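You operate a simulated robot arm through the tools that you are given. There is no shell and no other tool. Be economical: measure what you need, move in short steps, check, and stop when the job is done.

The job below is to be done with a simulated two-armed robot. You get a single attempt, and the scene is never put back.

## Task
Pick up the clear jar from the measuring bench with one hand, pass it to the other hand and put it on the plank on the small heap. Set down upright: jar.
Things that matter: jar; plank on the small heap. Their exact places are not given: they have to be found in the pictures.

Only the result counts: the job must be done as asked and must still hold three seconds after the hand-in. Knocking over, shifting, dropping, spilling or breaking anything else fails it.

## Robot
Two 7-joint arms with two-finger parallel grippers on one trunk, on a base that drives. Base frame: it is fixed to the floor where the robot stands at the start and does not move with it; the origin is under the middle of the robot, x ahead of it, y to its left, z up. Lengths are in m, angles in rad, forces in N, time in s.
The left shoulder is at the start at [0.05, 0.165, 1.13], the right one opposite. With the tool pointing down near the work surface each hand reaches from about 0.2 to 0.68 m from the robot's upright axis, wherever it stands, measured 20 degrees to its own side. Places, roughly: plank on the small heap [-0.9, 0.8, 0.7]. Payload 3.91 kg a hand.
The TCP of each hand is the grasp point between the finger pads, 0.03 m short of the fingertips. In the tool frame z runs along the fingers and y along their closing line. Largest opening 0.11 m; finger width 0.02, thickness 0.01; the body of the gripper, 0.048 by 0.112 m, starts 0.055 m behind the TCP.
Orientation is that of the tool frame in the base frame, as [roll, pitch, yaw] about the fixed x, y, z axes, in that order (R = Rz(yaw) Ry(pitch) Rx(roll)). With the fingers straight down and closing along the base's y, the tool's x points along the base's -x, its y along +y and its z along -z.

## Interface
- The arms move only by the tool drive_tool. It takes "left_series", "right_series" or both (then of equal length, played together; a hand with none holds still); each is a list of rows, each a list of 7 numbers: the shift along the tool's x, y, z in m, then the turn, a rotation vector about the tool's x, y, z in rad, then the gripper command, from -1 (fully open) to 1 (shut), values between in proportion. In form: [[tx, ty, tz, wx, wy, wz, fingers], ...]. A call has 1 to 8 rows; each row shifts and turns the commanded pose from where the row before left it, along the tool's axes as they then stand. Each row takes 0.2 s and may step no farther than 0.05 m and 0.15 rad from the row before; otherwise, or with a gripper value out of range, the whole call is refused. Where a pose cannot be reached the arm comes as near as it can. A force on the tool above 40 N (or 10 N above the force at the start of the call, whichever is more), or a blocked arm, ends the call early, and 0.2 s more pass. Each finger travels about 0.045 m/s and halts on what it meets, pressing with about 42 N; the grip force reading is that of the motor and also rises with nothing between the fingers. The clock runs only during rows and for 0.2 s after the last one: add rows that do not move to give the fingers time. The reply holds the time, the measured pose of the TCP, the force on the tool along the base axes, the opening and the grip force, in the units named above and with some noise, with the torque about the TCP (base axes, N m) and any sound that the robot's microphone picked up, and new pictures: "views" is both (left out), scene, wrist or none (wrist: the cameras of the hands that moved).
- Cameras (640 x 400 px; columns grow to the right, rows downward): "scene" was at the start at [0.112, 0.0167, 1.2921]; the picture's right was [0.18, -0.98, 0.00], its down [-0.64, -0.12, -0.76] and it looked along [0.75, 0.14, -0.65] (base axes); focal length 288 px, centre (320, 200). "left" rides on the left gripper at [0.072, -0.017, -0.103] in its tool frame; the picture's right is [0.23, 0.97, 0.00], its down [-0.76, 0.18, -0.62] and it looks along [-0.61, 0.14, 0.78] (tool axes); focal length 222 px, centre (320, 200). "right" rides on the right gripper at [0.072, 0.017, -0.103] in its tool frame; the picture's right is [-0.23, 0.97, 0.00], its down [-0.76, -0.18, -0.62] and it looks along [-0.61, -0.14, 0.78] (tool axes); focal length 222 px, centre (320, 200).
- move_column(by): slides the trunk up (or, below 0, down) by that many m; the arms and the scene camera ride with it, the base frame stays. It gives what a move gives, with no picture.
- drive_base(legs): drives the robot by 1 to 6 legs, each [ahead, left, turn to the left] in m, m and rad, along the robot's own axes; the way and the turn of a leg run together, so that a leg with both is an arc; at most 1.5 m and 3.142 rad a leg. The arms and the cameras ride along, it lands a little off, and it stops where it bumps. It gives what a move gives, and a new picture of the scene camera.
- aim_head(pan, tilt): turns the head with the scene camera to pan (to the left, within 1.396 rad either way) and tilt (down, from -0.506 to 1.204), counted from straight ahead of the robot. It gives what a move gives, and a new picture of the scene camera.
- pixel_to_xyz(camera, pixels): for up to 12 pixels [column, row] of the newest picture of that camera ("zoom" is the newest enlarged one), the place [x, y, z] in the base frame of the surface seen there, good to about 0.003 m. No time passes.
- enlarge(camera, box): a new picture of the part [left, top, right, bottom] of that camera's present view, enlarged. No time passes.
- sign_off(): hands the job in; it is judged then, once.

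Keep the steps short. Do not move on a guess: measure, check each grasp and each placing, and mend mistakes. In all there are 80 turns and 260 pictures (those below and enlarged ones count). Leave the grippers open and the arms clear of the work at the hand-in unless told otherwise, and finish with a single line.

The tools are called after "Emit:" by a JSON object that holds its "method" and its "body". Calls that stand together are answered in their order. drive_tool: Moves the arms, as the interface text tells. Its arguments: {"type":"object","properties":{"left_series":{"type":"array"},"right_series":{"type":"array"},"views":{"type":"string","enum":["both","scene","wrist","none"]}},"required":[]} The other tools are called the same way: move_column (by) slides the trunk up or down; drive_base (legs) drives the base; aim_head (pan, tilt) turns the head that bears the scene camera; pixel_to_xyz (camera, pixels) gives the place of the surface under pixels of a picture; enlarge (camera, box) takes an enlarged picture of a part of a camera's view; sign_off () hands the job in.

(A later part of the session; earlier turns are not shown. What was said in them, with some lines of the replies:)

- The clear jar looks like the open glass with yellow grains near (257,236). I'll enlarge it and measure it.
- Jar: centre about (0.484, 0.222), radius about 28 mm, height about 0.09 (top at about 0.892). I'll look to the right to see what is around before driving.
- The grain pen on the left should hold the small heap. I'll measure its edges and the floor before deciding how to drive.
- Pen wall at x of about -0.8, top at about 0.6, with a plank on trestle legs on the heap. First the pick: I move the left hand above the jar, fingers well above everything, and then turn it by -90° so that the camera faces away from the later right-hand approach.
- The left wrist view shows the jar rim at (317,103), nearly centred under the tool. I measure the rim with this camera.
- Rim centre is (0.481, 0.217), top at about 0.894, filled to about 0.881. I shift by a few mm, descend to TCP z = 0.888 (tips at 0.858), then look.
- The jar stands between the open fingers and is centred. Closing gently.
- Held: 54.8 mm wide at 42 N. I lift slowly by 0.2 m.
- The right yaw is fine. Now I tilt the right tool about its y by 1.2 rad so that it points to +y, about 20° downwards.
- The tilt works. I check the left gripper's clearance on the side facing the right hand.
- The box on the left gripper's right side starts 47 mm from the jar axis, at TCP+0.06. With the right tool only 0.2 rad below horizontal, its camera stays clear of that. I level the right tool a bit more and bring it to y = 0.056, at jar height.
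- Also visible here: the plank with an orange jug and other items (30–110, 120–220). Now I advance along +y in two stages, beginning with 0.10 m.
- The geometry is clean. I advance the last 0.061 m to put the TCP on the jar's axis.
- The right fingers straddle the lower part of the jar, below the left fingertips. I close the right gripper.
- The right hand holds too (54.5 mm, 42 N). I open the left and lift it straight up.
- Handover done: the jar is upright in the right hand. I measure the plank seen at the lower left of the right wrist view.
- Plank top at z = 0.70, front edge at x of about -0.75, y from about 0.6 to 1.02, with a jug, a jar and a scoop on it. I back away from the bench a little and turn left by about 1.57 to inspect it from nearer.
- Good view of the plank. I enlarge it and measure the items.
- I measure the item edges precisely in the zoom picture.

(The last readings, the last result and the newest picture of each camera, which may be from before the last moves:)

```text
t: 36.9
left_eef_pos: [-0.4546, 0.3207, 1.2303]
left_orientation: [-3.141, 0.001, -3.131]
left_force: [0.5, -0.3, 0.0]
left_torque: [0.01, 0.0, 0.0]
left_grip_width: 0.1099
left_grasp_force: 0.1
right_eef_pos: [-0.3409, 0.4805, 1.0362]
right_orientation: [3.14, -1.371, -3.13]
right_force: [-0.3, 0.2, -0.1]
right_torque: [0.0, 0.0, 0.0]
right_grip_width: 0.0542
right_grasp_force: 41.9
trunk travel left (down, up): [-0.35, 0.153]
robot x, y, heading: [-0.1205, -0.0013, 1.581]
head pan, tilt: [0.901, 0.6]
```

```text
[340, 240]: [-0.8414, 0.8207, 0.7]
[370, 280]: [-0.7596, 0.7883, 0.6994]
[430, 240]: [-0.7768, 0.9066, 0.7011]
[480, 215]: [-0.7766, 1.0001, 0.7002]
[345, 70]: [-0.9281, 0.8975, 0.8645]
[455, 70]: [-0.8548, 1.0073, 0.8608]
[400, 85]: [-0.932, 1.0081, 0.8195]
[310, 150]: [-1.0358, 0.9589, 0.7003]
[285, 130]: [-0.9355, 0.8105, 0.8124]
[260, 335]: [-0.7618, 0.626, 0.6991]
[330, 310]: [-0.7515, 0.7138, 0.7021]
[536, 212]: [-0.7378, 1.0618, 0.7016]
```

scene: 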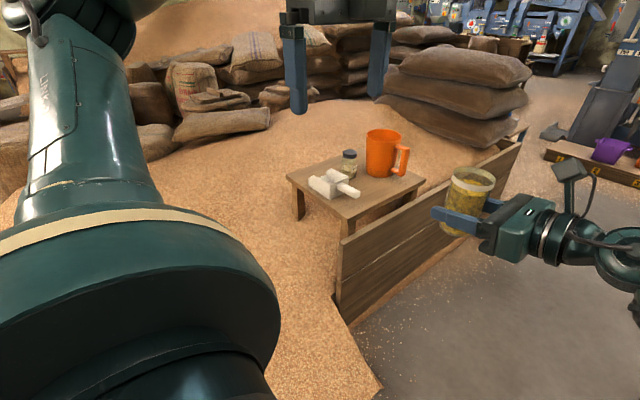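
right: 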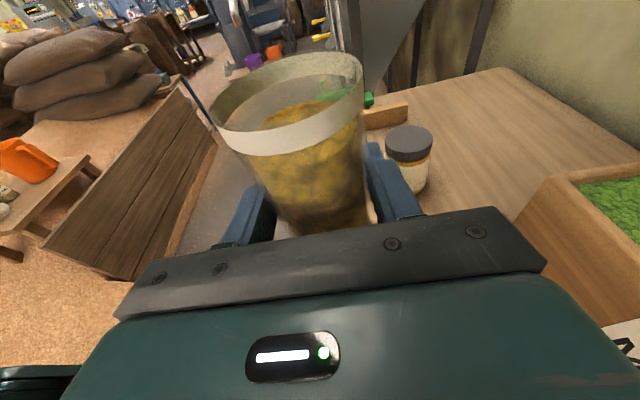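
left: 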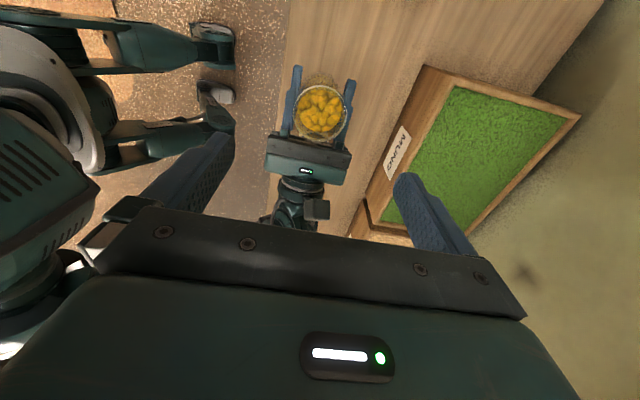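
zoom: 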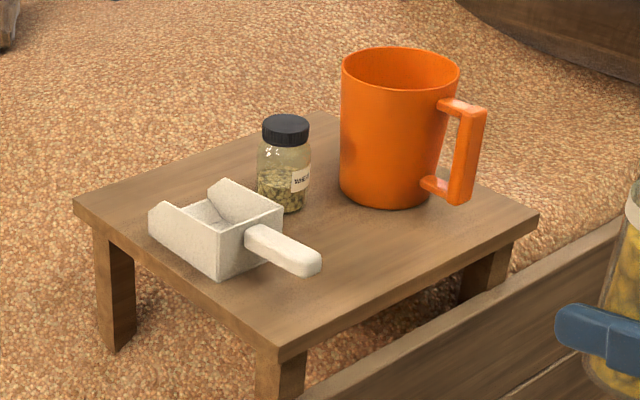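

Free spot on the plank: centre (-0.815, 0.82), about 75 mm or more from jug, scoop and small jar. The best approach is with the gripper pointing -x over the pen wall while the robot faces about -x. For that I yaw the right hand (about the vertical, jar staying upright) to point forward; first 1.12 rad.

Emit:
{"method": "drive_tool", "body": {"right_series": [[-0.0, 0, 0, -0.1372, 0, 0.0279, 1], [0, 0, 0, -0.1372, 0, 0.0279, 1], [0, 0, 0, -0.1372, 0, 0.0279, 1], [0, 0, 0, -0.1372, 0, 0.0279, 1], [0, 0, 0, -0.1372, 0, 0.0279, 1], [0, 0, 0, -0.1372, 0, 0.0279, 1], [0, 0, 0, -0.1372, 0, 0.0279, 1], [0, 0, 0, -0.1372, 0, 0.0279, 1]], "views": "both"}}

```text
t: 38.7
left_eef_pos: [-0.4549, 0.3202, 1.2269]
left_orientation: [3.141, 0.0, -3.131]
left_force: [0.9, 0.0, -0.2]
left_torque: [0.0, 0.02, 0.0]
left_grip_width: 0.1099
left_grasp_force: 0.1
right_eef_pos: [-0.3408, 0.4809, 1.0347]
right_orientation: [-3.141, -1.368, 2.521]
right_force: [-0.1, -0.6, 1.2]
right_torque: [0.01, -0.01, -0.04]
right_grip_width: 0.0543
right_grasp_force: 41.8
right hand out of reach, approached as far as the arm can: row 5, 6, 7, 8
trunk travel left (down, up): [-0.35, 0.153]
robot x, y, heading: [-0.1201, -0.0007, 1.582]
head pan, tilt: [0.901, 0.6]
```

scene: 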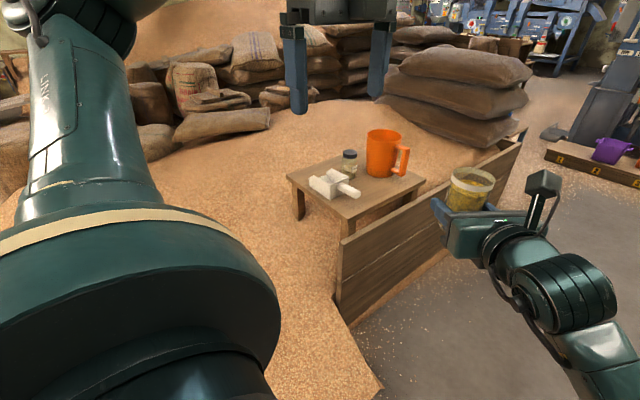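
right: 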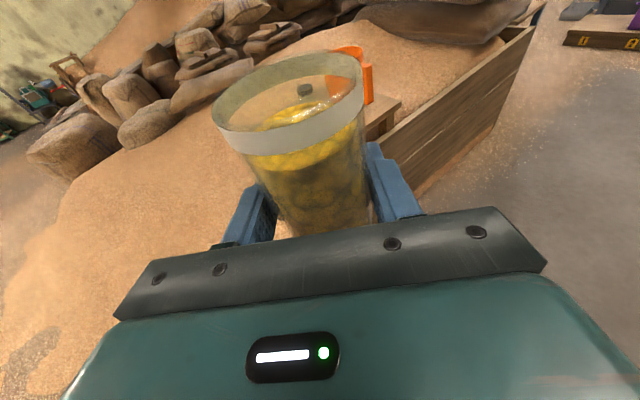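

The wrist stops at 0.63 rad of yaw; that's still useful: with the robot heading at about 2.1 the gripper points to -x. I back off 0.1 rad from the limit and lift the empty left hand.

Emit:
{"method": "drive_tool", "body": {"right_series": [[0, 0, 0, 0.098, 0, -0.02, 1], [0, 0, 0, 0, 0, 0, 1], [0, 0, 0, 0, 0, 0, 1]], "left_series": [[0, 0, -0.03, 0, 0, 0, -1], [0, 0, -0.03, 0, 0, 0, -1], [0, 0, -0.03, 0, 0, 0, -1]], "views": "none"}}

```text
t: 39.5
left_eef_pos: [-0.4532, 0.3227, 1.319]
left_orientation: [-3.141, -0.002, -3.13]
left_force: [-0.2, -0.8, 0.0]
left_torque: [-0.03, 0.04, 0.01]
left_grip_width: 0.11
left_grasp_force: 0.1
right_eef_pos: [-0.3397, 0.4817, 1.0357]
right_orientation: [3.14, -1.37, 2.623]
right_force: [0.1, -0.6, -0.6]
right_torque: [0.01, 0.03, -0.02]
right_grip_width: 0.0539
right_grasp_force: 41.6
trunk travel left (down, up): [-0.35, 0.153]
robot x, y, heading: [-0.1198, -0.0022, 1.583]
head pan, tilt: [0.901, 0.6]
```

Command resumed from the measured pose. Now I drive toward (-0.348, 0.469) and turn to heading 2.10, with the jar bottom at about 1.0 above everything.

Emit:
{"method": "drive_base", "body": {"legs": [[0.474, 0, 0], [0, 0.222, 0], [0, 0, 0.517]]}}

Emit:
{"method": "aim_head", "body": {"pan": 0.5, "tilt": 0.8}}

```text
t: 43.7
left_eef_pos: [-0.6713, 0.7835, 1.318]
left_orientation: [-3.141, -0.001, -3.124]
left_force: [-0.5, -0.7, 0.3]
left_torque: [0.02, 0.01, 0.01]
left_grip_width: 0.11
left_grasp_force: 0.0
right_eef_pos: [-0.5581, 0.9425, 1.0347]
right_orientation: [3.141, -1.37, 2.629]
right_force: [0.7, -0.3, 0.0]
right_torque: [-0.06, 0.0, 0.02]
right_grip_width: 0.0543
right_grasp_force: 42.0
trunk travel left (down, up): [-0.35, 0.153]
robot x, y, heading: [-0.3357, 0.4596, 1.582]
head pan, tilt: [0.901, 0.6]
stopped in leg 2: the robot was blocked; the commanded pose is now the measured one
```

scene: 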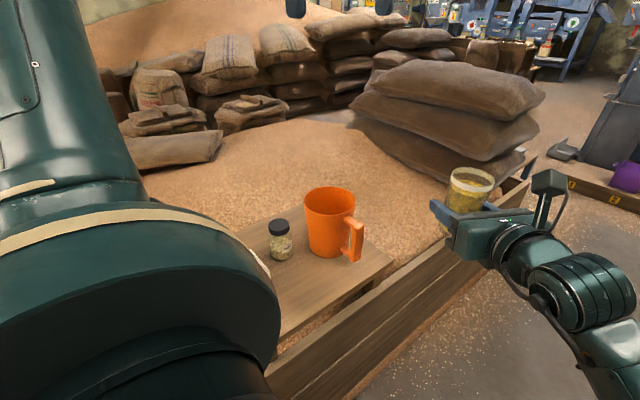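

```text
t: 44.5
left_eef_pos: [-0.6715, 0.7831, 1.3185]
left_orientation: [-3.142, 0.002, -3.125]
left_force: [0.0, 0.1, -0.1]
left_torque: [0.02, 0.0, 0.01]
left_grip_width: 0.1099
left_grasp_force: 0.0
right_eef_pos: [-0.5584, 0.9432, 1.0346]
right_orientation: [3.14, -1.369, 2.626]
right_force: [-0.8, 1.0, 0.1]
right_torque: [-0.02, -0.04, -0.01]
right_grip_width: 0.0545
right_grasp_force: 42.3
trunk travel left (down, up): [-0.35, 0.153]
robot x, y, heading: [-0.3347, 0.4601, 1.586]
head pan, tilt: [0.499, 0.799]
```

scene: 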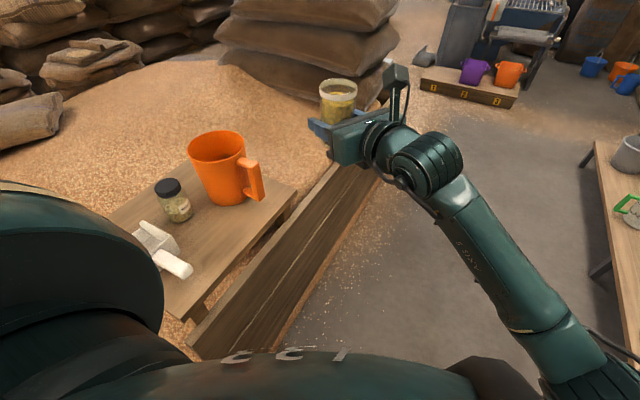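

The base bumped on something at its left (grain or wall) just as it reached the spot. I back off 6 cm and turn.

Emit:
{"method": "drive_base", "body": {"legs": [[0, -0.06, 0], [0, 0, 0.517]]}}

Emit:
{"method": "aim_head", "body": {"pan": 0.1, "tilt": 0.8}}

```text
t: 47.0
left_eef_pos: [-0.726, 0.575, 1.3189]
left_orientation: [3.141, 0.002, -2.609]
left_force: [0.3, -0.5, 0.0]
left_torque: [0.03, -0.03, 0.01]
left_grip_width: 0.1102
left_grasp_force: 0.1
right_eef_pos: [-0.7065, 0.7706, 1.035]
right_orientation: [3.138, -1.368, -3.138]
right_force: [-0.1, -0.1, 0.0]
right_torque: [0.01, -0.06, -0.02]
right_grip_width: 0.0545
right_grasp_force: 42.3
trunk travel left (down, up): [-0.35, 0.153]
robot x, y, heading: [-0.2743, 0.4656, 2.104]
head pan, tilt: [0.499, 0.799]
```

scene: 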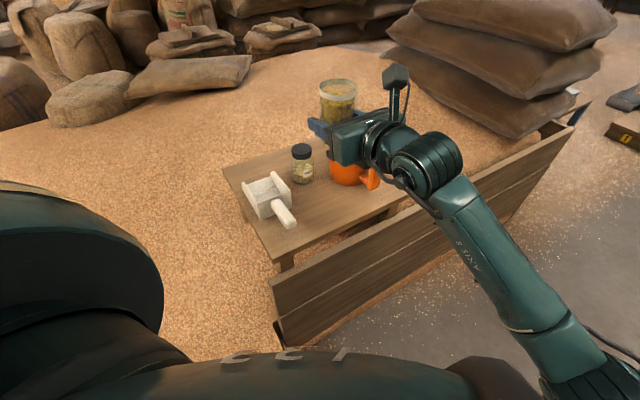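

```text
t: 47.8
left_eef_pos: [-0.7238, 0.5756, 1.3178]
left_orientation: [3.141, 0.003, -2.607]
left_force: [0.5, -0.1, -0.3]
left_torque: [0.0, -0.01, -0.01]
left_grip_width: 0.1099
left_grasp_force: 0.0
right_eef_pos: [-0.7061, 0.7702, 1.0343]
right_orientation: [3.141, -1.368, -3.138]
right_force: [-0.1, -1.1, 0.3]
right_torque: [-0.02, 0.02, 0.01]
right_grip_width: 0.0541
right_grasp_force: 41.9
trunk travel left (down, up): [-0.35, 0.153]
robot x, y, heading: [-0.2729, 0.4667, 2.106]
head pan, tilt: [0.099, 0.799]
```

scene: 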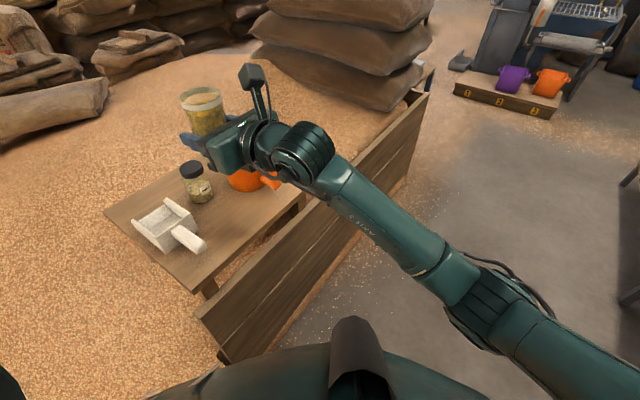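

The right gripper points exactly to -x. I check the forearm heights, since the column will go down by about 0.3 m, and move the jar horizontally to above (-0.815, 0.82).

Emit:
{"method": "pixel_to_xyz", "body": {"camera": "scene", "pixels": [[300, 150], [350, 195], [420, 240], [480, 300], [560, 350], [255, 75], [225, 155]]}}

Emit:
{"method": "drive_tool", "body": {"right_series": [[0.0073, 0.0167, 0.0356, 0, 0, 0, 1], [0.0073, 0.0167, 0.0356, 0, 0, 0, 1], [0.0073, 0.0167, 0.0356, 0, 0, 0, 1], [0, 0, 0, 0, 0, 0, 1]], "views": "both"}}

```text
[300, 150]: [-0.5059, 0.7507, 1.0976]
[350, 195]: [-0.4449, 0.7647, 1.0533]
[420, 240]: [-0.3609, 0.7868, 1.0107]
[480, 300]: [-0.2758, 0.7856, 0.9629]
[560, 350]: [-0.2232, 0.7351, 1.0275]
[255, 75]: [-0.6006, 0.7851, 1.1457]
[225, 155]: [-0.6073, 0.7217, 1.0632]
```

```text
t: 48.8
left_eef_pos: [-0.7266, 0.5761, 1.318]
left_orientation: [3.141, 0.002, -2.607]
left_force: [0.1, 0.1, 0.4]
left_torque: [0.0, 0.0, 0.0]
left_grip_width: 0.1102
left_grasp_force: 0.1
right_eef_pos: [-0.8151, 0.8173, 1.0366]
right_orientation: [3.14, -1.369, -3.136]
right_force: [0.2, 0.1, -1.0]
right_torque: [-0.01, -0.01, -0.02]
right_grip_width: 0.0539
right_grasp_force: 42.4
trunk travel left (down, up): [-0.35, 0.153]
robot x, y, heading: [-0.2758, 0.4634, 2.106]
head pan, tilt: [0.099, 0.799]
```

scene: 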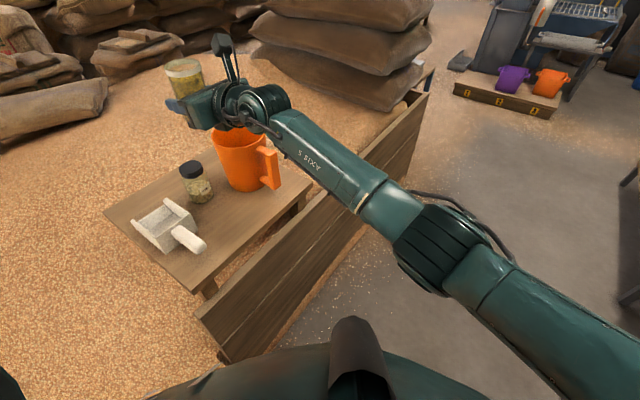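
right: 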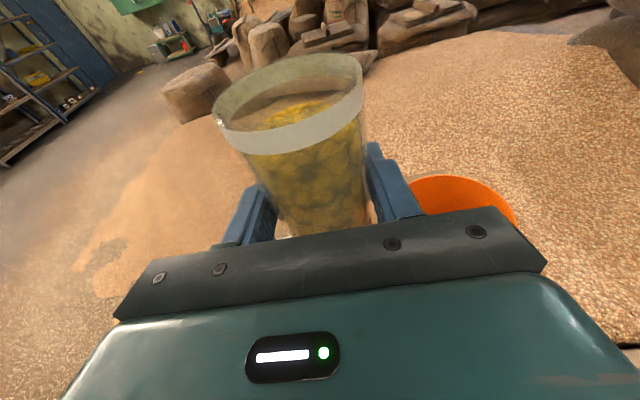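

Jar is above the target, (-0.815, 0.817). I lower the column by 0.2 first and check.

Emit:
{"method": "move_column", "body": {"by": -0.2}}

Emit:
{"method": "aim_head", "body": {"pan": 0.25, "tilt": 0.8}}

```text
t: 51.0
left_eef_pos: [-0.7256, 0.5744, 1.1185]
left_orientation: [-3.14, 0.002, -2.607]
left_force: [-0.3, -1.0, -0.8]
left_torque: [-0.03, -0.03, 0.01]
left_grip_width: 0.1102
left_grasp_force: 0.0
right_eef_pos: [-0.8156, 0.8186, 0.8367]
right_orientation: [3.14, -1.369, -3.138]
right_force: [-0.6, 0.0, 0.3]
right_torque: [-0.01, 0.0, -0.04]
right_grip_width: 0.0542
right_grasp_force: 42.8
trunk travel left (down, up): [-0.15, 0.353]
robot x, y, heading: [-0.275, 0.4656, 2.101]
head pan, tilt: [0.099, 0.799]
```

```text
t: 51.7
left_eef_pos: [-0.7242, 0.5757, 1.1188]
left_orientation: [-3.141, 0.002, -2.608]
left_force: [-0.1, 1.1, 0.4]
left_torque: [0.01, -0.01, 0.0]
left_grip_width: 0.1098
left_grasp_force: 0.0
right_eef_pos: [-0.8148, 0.8183, 0.837]
right_orientation: [-3.141, -1.367, -3.139]
right_force: [-0.2, -0.2, -1.0]
right_torque: [0.0, 0.0, -0.02]
right_grip_width: 0.0544
right_grasp_force: 41.8
trunk travel left (down, up): [-0.15, 0.353]
robot x, y, heading: [-0.2745, 0.4619, 2.105]
head pan, tilt: [0.25, 0.799]
```

scene: 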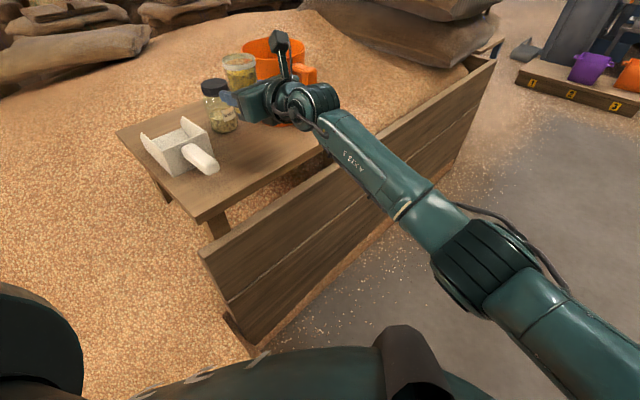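

Emit:
{"method": "enlarge", "body": {"camera": "scene", "box": [180, 20, 360, 160]}}

Emit:
{"method": "enlarge", "body": {"camera": "right", "box": [0, 0, 640, 400]}}

Emit:
{"method": "pixel_to_xyz", "body": {"camera": "scene", "pixels": [[350, 180], [420, 215], [480, 290], [440, 280], [213, 165], [312, 76]]}}

```text
2.86 times, centred on (270, 90) of scene
```

zoom: 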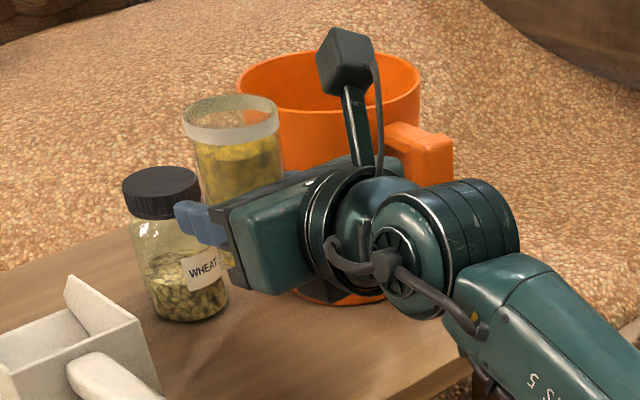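

```text
1.00 times, centred on (320, 200) of right
```

zoom: 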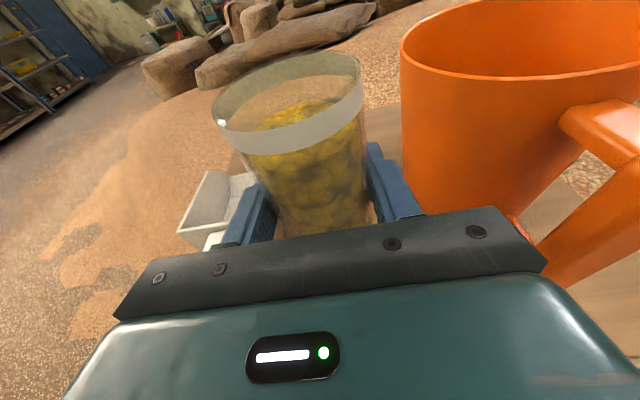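

```text
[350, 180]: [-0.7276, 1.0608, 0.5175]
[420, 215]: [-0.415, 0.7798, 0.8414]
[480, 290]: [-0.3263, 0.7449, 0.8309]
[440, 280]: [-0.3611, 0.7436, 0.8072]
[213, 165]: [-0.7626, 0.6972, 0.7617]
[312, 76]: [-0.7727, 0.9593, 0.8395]
```

The gripper has the jug and its handle on its right. I measure handle and wrist positions for clearance on the way down.

Emit:
{"method": "pixel_to_xyz", "body": {"camera": "right", "pixels": [[580, 115], [555, 250], [575, 140], [600, 240], [410, 100], [430, 200], [515, 225], [500, 210], [540, 262], [245, 190], [230, 225], [205, 190]]}}

Emit:
{"method": "pixel_to_xyz", "body": {"camera": "scene", "pixels": [[322, 95], [330, 90], [335, 100], [310, 88], [318, 80], [308, 66], [290, 98], [270, 100]]}}

```text
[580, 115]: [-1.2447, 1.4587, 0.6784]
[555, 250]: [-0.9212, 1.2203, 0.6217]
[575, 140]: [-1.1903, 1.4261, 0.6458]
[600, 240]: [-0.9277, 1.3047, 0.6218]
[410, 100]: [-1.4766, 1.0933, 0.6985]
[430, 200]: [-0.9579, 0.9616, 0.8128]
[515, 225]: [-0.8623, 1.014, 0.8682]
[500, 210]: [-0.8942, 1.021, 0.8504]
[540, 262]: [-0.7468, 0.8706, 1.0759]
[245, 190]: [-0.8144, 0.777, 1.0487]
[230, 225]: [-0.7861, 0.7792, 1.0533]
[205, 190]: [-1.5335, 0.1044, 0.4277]
```

```text
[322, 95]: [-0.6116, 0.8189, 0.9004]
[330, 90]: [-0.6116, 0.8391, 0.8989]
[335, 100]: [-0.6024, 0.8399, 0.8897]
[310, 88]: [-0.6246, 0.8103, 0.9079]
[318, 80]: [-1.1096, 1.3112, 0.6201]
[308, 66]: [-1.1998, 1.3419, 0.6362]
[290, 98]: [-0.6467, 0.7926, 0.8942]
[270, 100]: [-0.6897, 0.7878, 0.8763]
```

Clearances are about 6 cm to the jug handle and 4 cm to the scoop. I lower the column another 0.08 (jar bottom at about 0.72).

Emit:
{"method": "move_column", "body": {"by": -0.08}}

Emit:
{"method": "enlarge", "body": {"camera": "scene", "box": [160, 0, 380, 160]}}

Emit:
{"method": "enlarge", "body": {"camera": "right", "box": [0, 0, 640, 400]}}

```text
t: 52.9
left_eef_pos: [-0.7254, 0.5742, 1.0382]
left_orientation: [-3.141, 0.0, -2.608]
left_force: [-0.1, 0.3, -0.4]
left_torque: [-0.01, 0.0, 0.01]
left_grip_width: 0.11
left_grasp_force: 0.0
right_eef_pos: [-0.8157, 0.8178, 0.7587]
right_orientation: [3.139, -1.37, -3.139]
right_force: [0.0, 0.0, -0.2]
right_torque: [0.02, -0.03, -0.03]
right_grip_width: 0.0542
right_grasp_force: 41.6
trunk travel left (down, up): [-0.07, 0.433]
robot x, y, heading: [-0.2721, 0.4634, 2.103]
head pan, tilt: [0.25, 0.799]
```

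```text
2.50 times, centred on (270, 80) of scene
```

zoom: 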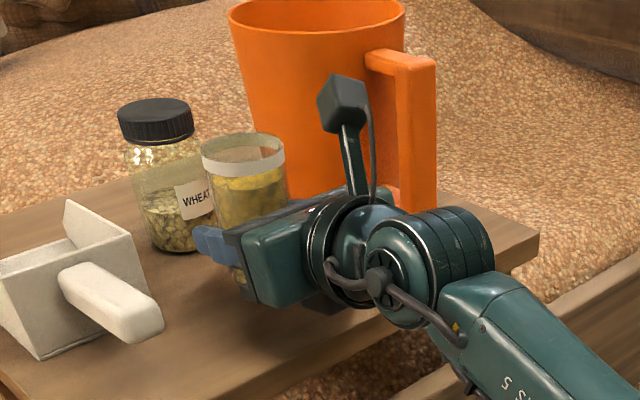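

```text
1.00 times, centred on (320, 200) of right
```

zoom: 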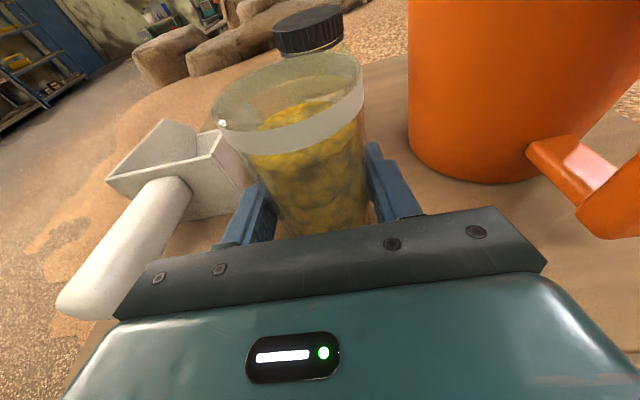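

The scoop is close on the left side. I measure it in this view before the final descent.

Emit:
{"method": "pixel_to_xyz", "body": {"camera": "zoom", "pixels": [[190, 195], [175, 215], [130, 300], [245, 175], [215, 135], [240, 210], [255, 200], [420, 165], [530, 150], [580, 215], [235, 150], [310, 50]]}}

```text
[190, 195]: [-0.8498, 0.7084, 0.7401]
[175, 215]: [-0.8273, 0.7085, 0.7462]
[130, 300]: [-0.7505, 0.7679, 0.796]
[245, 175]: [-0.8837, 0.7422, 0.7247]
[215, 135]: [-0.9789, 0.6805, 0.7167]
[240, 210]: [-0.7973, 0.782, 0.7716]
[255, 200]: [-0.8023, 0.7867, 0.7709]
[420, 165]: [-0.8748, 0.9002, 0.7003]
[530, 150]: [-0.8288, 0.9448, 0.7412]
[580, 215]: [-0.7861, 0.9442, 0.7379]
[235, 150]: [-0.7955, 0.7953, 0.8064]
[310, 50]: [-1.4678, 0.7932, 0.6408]
```

Nearest scoop part is y = 0.742; a partly opened finger reaches only 0.77, so all clear. I descend 16 mm with the arm, plus 5 mm to +y.

Emit:
{"method": "drive_tool", "body": {"right_series": [[-0.0052, 0.005, 0.0011, 0, 0, 0, 1], [-0.0052, 0, 0.0011, 0, 0, 0, 1], [-0.0052, 0, 0.0011, 0, 0, 0, 1], [0, 0, 0, 0, 0, 0, 1]], "views": "none"}}

Emit:
{"method": "drive_tool", "body": {"right_series": [[-0.002, 0, 0.0004, 0, 0, 0, 1], [0, 0, 0, 0, 0, 0, 1]], "views": "none"}}

Emit:
{"method": "drive_tool", "body": {"right_series": [[-0.002, 0, 0.0004, 0, 0, 0, 1], [0, 0, 0, 0, 0, 0, 1]], "views": "wrist"}}

Emit:
{"method": "enlarge", "body": {"camera": "scene", "box": [200, 20, 310, 110]}}

```text
t: 53.9
left_eef_pos: [-0.726, 0.5751, 1.0378]
left_orientation: [-3.141, 0.001, -2.608]
left_force: [-0.7, 0.1, -0.2]
left_torque: [-0.01, -0.02, -0.01]
left_grip_width: 0.1099
left_grasp_force: 0.1
right_eef_pos: [-0.8134, 0.8222, 0.7403]
right_orientation: [3.14, -1.368, -3.136]
right_force: [0.0, -0.1, -1.0]
right_torque: [0.04, -0.02, -0.02]
right_grip_width: 0.0542
right_grasp_force: 41.9
trunk travel left (down, up): [-0.07, 0.433]
robot x, y, heading: [-0.2746, 0.4631, 2.104]
head pan, tilt: [0.25, 0.799]
```

```text
t: 54.5
left_eef_pos: [-0.7248, 0.5757, 1.0394]
left_orientation: [-3.141, 0.002, -2.609]
left_force: [-0.1, 0.7, 0.4]
left_torque: [-0.01, -0.03, -0.01]
left_grip_width: 0.1098
left_grasp_force: 0.0
right_eef_pos: [-0.8157, 0.8247, 0.7394]
right_orientation: [-3.141, -1.369, -3.14]
right_force: [0.5, -0.6, 0.0]
right_torque: [0.0, -0.01, 0.01]
right_grip_width: 0.0539
right_grasp_force: 42.4
trunk travel left (down, up): [-0.07, 0.433]
robot x, y, heading: [-0.2721, 0.4639, 2.103]
head pan, tilt: [0.25, 0.799]
```

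```text
t: 55.1
left_eef_pos: [-0.7261, 0.5764, 1.0381]
left_orientation: [3.141, 0.0, -2.609]
left_force: [-0.3, 1.3, 1.5]
left_torque: [0.02, 0.02, -0.01]
left_grip_width: 0.1099
left_grasp_force: 0.2
right_eef_pos: [-0.8157, 0.824, 0.7386]
right_orientation: [3.14, -1.368, -3.139]
right_force: [0.1, 0.5, -0.5]
right_torque: [0.04, 0.0, 0.0]
right_grip_width: 0.0545
right_grasp_force: 42.2
trunk travel left (down, up): [-0.07, 0.433]
robot x, y, heading: [-0.2711, 0.4649, 2.107]
head pan, tilt: [0.25, 0.799]
```

right: 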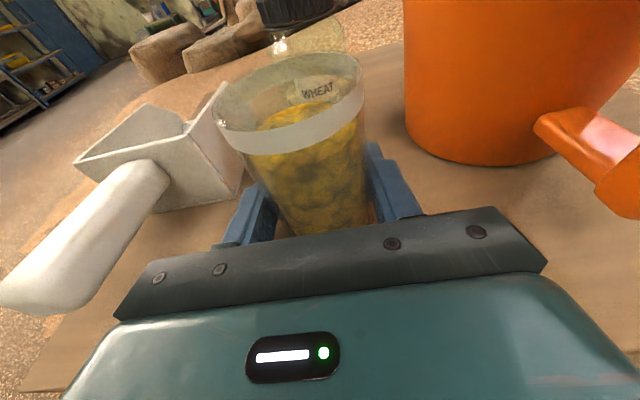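

```text
4.44 times, centred on (255, 65) of scene
```

zoom: 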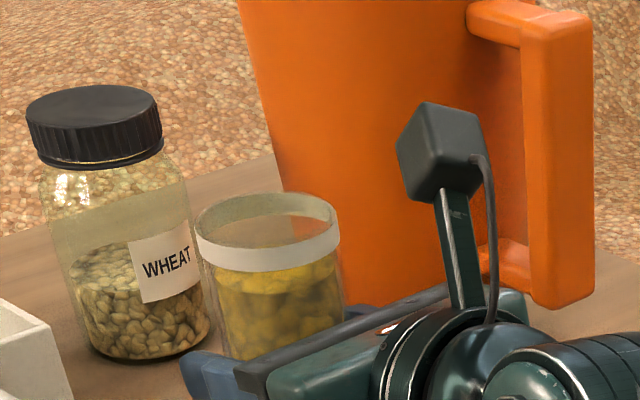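

No contact yet (z of about 0.738, expected touch at 0.737). I go on in 1.5 mm steps.

Emit:
{"method": "drive_tool", "body": {"right_series": [[-0.0015, 0, 0.0003, 0, 0, 0, 1], [0, 0, 0, 0, 0, 0, 1]], "views": "none"}}

Emit:
{"method": "drive_tool", "body": {"right_series": [[-0.0015, 0, 0.0003, 0, 0, 0, 1], [0, 0, 0, 0, 0, 0, 1]], "views": "none"}}

```text
t: 55.7
left_eef_pos: [-0.724, 0.5759, 1.0391]
left_orientation: [3.14, -0.001, -2.608]
left_force: [-0.2, 0.0, 0.4]
left_torque: [0.02, -0.01, 0.02]
left_grip_width: 0.11
left_grasp_force: 0.1
right_eef_pos: [-0.8154, 0.8242, 0.7381]
right_orientation: [3.136, -1.373, -3.134]
right_force: [-2.2, 0.9, 5.8]
right_torque: [0.0, 0.07, -0.02]
right_grip_width: 0.0544
right_grasp_force: 42.3
trunk travel left (down, up): [-0.07, 0.433]
robot x, y, heading: [-0.2724, 0.4659, 2.104]
head pan, tilt: [0.25, 0.799]
```

```text
t: 56.3
left_eef_pos: [-0.7249, 0.575, 1.0391]
left_orientation: [-3.141, 0.001, -2.607]
left_force: [0.0, 0.4, 0.0]
left_torque: [-0.02, -0.01, 0.01]
left_grip_width: 0.1099
left_grasp_force: 0.1
right_eef_pos: [-0.8145, 0.823, 0.736]
right_orientation: [3.136, -1.373, -3.132]
right_force: [-5.9, 1.1, 12.0]
right_torque: [-0.14, 0.09, 0.04]
right_grip_width: 0.0541
right_grasp_force: 42.0
trunk travel left (down, up): [-0.07, 0.433]
robot x, y, heading: [-0.2745, 0.4645, 2.107]
head pan, tilt: [0.25, 0.799]
```

Contact (12 N upwards) at the expected height. I ease up 1.2 mm and open the fingers partly (about 77 mm).

Emit:
{"method": "drive_tool", "body": {"right_series": [[0.0012, 0, -0.0002, 0, 0, 0, 1], [0, 0, 0, 0, 0, 0, 0.2], [0, 0, 0, 0, 0, 0, -0.05], [0, 0, 0, 0, 0, 0, -0.2], [0, 0, 0, 0, 0, 0, -0.4], [0, 0, 0, 0, 0, 0, -0.4], [0, 0, 0, 0, 0, 0, -0.4]], "views": "wrist"}}

Emit:
{"method": "enlarge", "body": {"camera": "scene", "box": [200, 20, 310, 110]}}

```text
t: 57.9
left_eef_pos: [-0.7257, 0.576, 1.0382]
left_orientation: [3.141, 0.001, -2.606]
left_force: [-0.1, 0.9, 0.5]
left_torque: [0.01, 0.02, 0.0]
left_grip_width: 0.1099
left_grasp_force: 0.2
right_eef_pos: [-0.8154, 0.8237, 0.735]
right_orientation: [3.14, -1.369, -3.138]
right_force: [-1.1, -0.6, 0.2]
right_torque: [0.0, 0.02, -0.03]
right_grip_width: 0.0769
right_grasp_force: 0.1
trunk travel left (down, up): [-0.07, 0.433]
robot x, y, heading: [-0.2721, 0.4641, 2.099]
head pan, tilt: [0.25, 0.799]
```

right: 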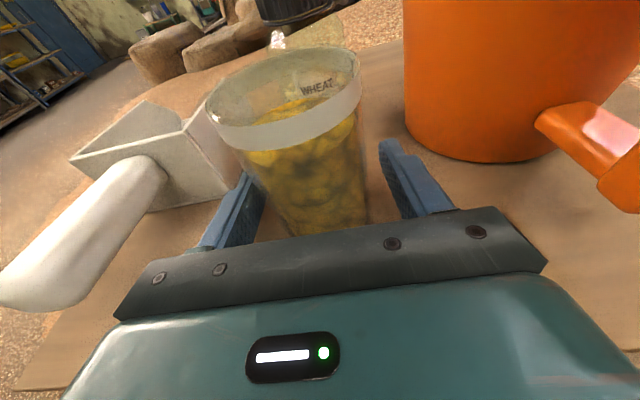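

```text
4.44 times, centred on (255, 65) of scene
```

zoom: 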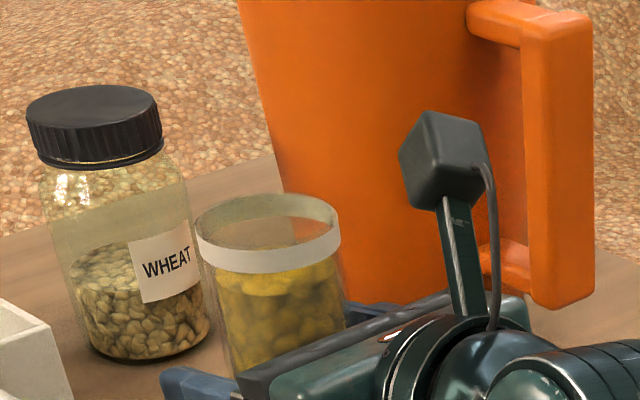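

The jar stands free between the fingers. I withdraw straight back along the tool axis.

Emit:
{"method": "drive_tool", "body": {"right_series": [[0, 0, -0.01, 0, 0, 0, -0.4], [0, 0, -0.02, 0, 0, 0, -0.4], [0, 0, -0.03, 0, 0, 0, -0.4], [0, 0, -0.04, 0, 0, 0, -0.4], [0, 0, -0.04, 0, 0, 0, -0.4], [0, 0, 0, 0, 0, 0, -0.4]], "views": "both"}}

```text
t: 59.3
left_eef_pos: [-0.7253, 0.5749, 1.0392]
left_orientation: [3.141, 0.002, -2.608]
left_force: [-0.7, 0.2, 0.0]
left_torque: [0.0, 0.03, 0.01]
left_grip_width: 0.1099
left_grasp_force: 0.1
right_eef_pos: [-0.6775, 0.8251, 0.7644]
right_orientation: [3.139, -1.367, -3.137]
right_force: [-1.0, 0.0, -0.4]
right_torque: [0.02, 0.02, -0.04]
right_grip_width: 0.0769
right_grasp_force: 0.0
trunk travel left (down, up): [-0.07, 0.433]
robot x, y, heading: [-0.2718, 0.4646, 2.103]
head pan, tilt: [0.25, 0.799]
```

scene: 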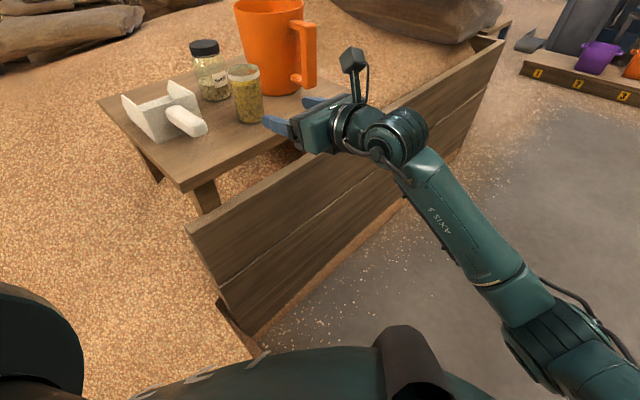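
right: 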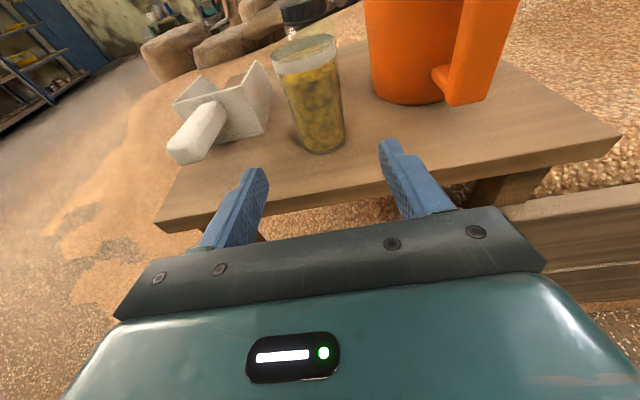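

The jar stands upright on the plank and everything else is untouched. I retreat further, open fully and raise the column for a clear end pose.

Emit:
{"method": "drive_tool", "body": {"right_series": [[0, 0, -0.04, 0, 0, 0, -0.4], [0, 0, -0.04, 0, 0, 0, -1], [0, 0, -0.02, 0, 0, 0, -1], [0, 0, 0, 0, 0, 0, -1], [0, 0, 0, 0, 0, 0, -1]], "views": "none"}}

Emit:
{"method": "move_column", "body": {"by": 0.25}}

Emit:
{"method": "aim_head", "body": {"pan": 0.35, "tilt": 0.7}}

Emit:
{"method": "enlarge", "body": {"camera": "scene", "box": [120, 60, 440, 260]}}

```text
t: 60.5
left_eef_pos: [-0.7259, 0.5752, 1.038]
left_orientation: [3.141, 0.002, -2.607]
left_force: [-0.1, -0.2, -0.6]
left_torque: [-0.03, -0.03, 0.01]
left_grip_width: 0.11
left_grasp_force: 0.1
right_eef_pos: [-0.5811, 0.8225, 0.7835]
right_orientation: [3.14, -1.368, -3.139]
right_force: [0.4, 0.5, -0.4]
right_torque: [-0.03, -0.01, -0.01]
right_grip_width: 0.11
right_grasp_force: 0.1
trunk travel left (down, up): [-0.07, 0.433]
robot x, y, heading: [-0.2759, 0.4641, 2.107]
head pan, tilt: [0.25, 0.799]
```

```text
t: 63.1
left_eef_pos: [-0.7258, 0.5753, 1.2893]
left_orientation: [-3.141, 0.002, -2.608]
left_force: [-0.2, -0.1, -0.5]
left_torque: [0.0, -0.02, 0.0]
left_grip_width: 0.1101
left_grasp_force: 0.0
right_eef_pos: [-0.5823, 0.8221, 1.0338]
right_orientation: [3.14, -1.368, -3.141]
right_force: [-0.4, -0.4, -0.3]
right_torque: [0.03, 0.0, 0.0]
right_grip_width: 0.11
right_grasp_force: 0.1
trunk travel left (down, up): [-0.32, 0.183]
robot x, y, heading: [-0.2712, 0.4657, 2.106]
head pan, tilt: [0.25, 0.799]
```

```text
t: 63.7
left_eef_pos: [-0.7243, 0.5754, 1.2876]
left_orientation: [3.141, 0.003, -2.607]
left_force: [0.2, 0.4, 0.2]
left_torque: [0.01, -0.01, -0.01]
left_grip_width: 0.1098
left_grasp_force: 0.0
right_eef_pos: [-0.5816, 0.8226, 1.0331]
right_orientation: [3.14, -1.369, -3.139]
right_force: [-0.4, -0.3, 0.3]
right_torque: [-0.01, -0.02, 0.02]
right_grip_width: 0.1101
right_grasp_force: 0.0
trunk travel left (down, up): [-0.32, 0.183]
robot x, y, heading: [-0.2733, 0.4637, 2.104]
head pan, tilt: [0.351, 0.7]
```

scene: 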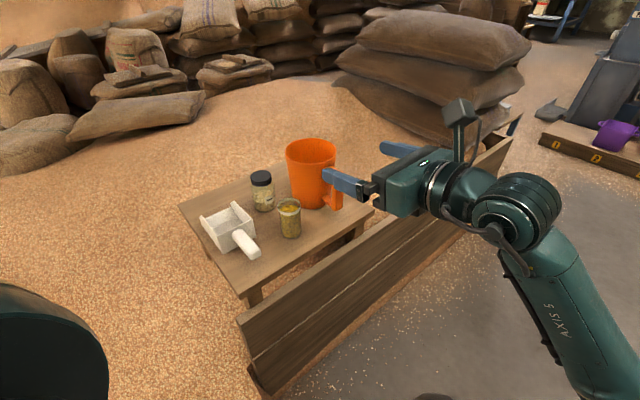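

```text
2.00 times, centred on (280, 160) of scene
```

zoom: 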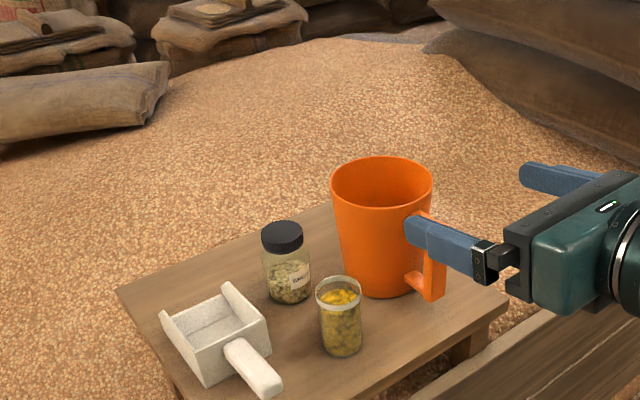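

The jar stands upright on the plank, the jug, scoop and small jar are where they were, and both grippers are open and clear. Handing in.

Emit:
{"method": "sign_off", "body": {}}

```text
The job is handed in.
```

The clear jar was picked up with the left hand, passed to the right hand, and now stands upright on the plank on the small heap with nothing else disturbed.
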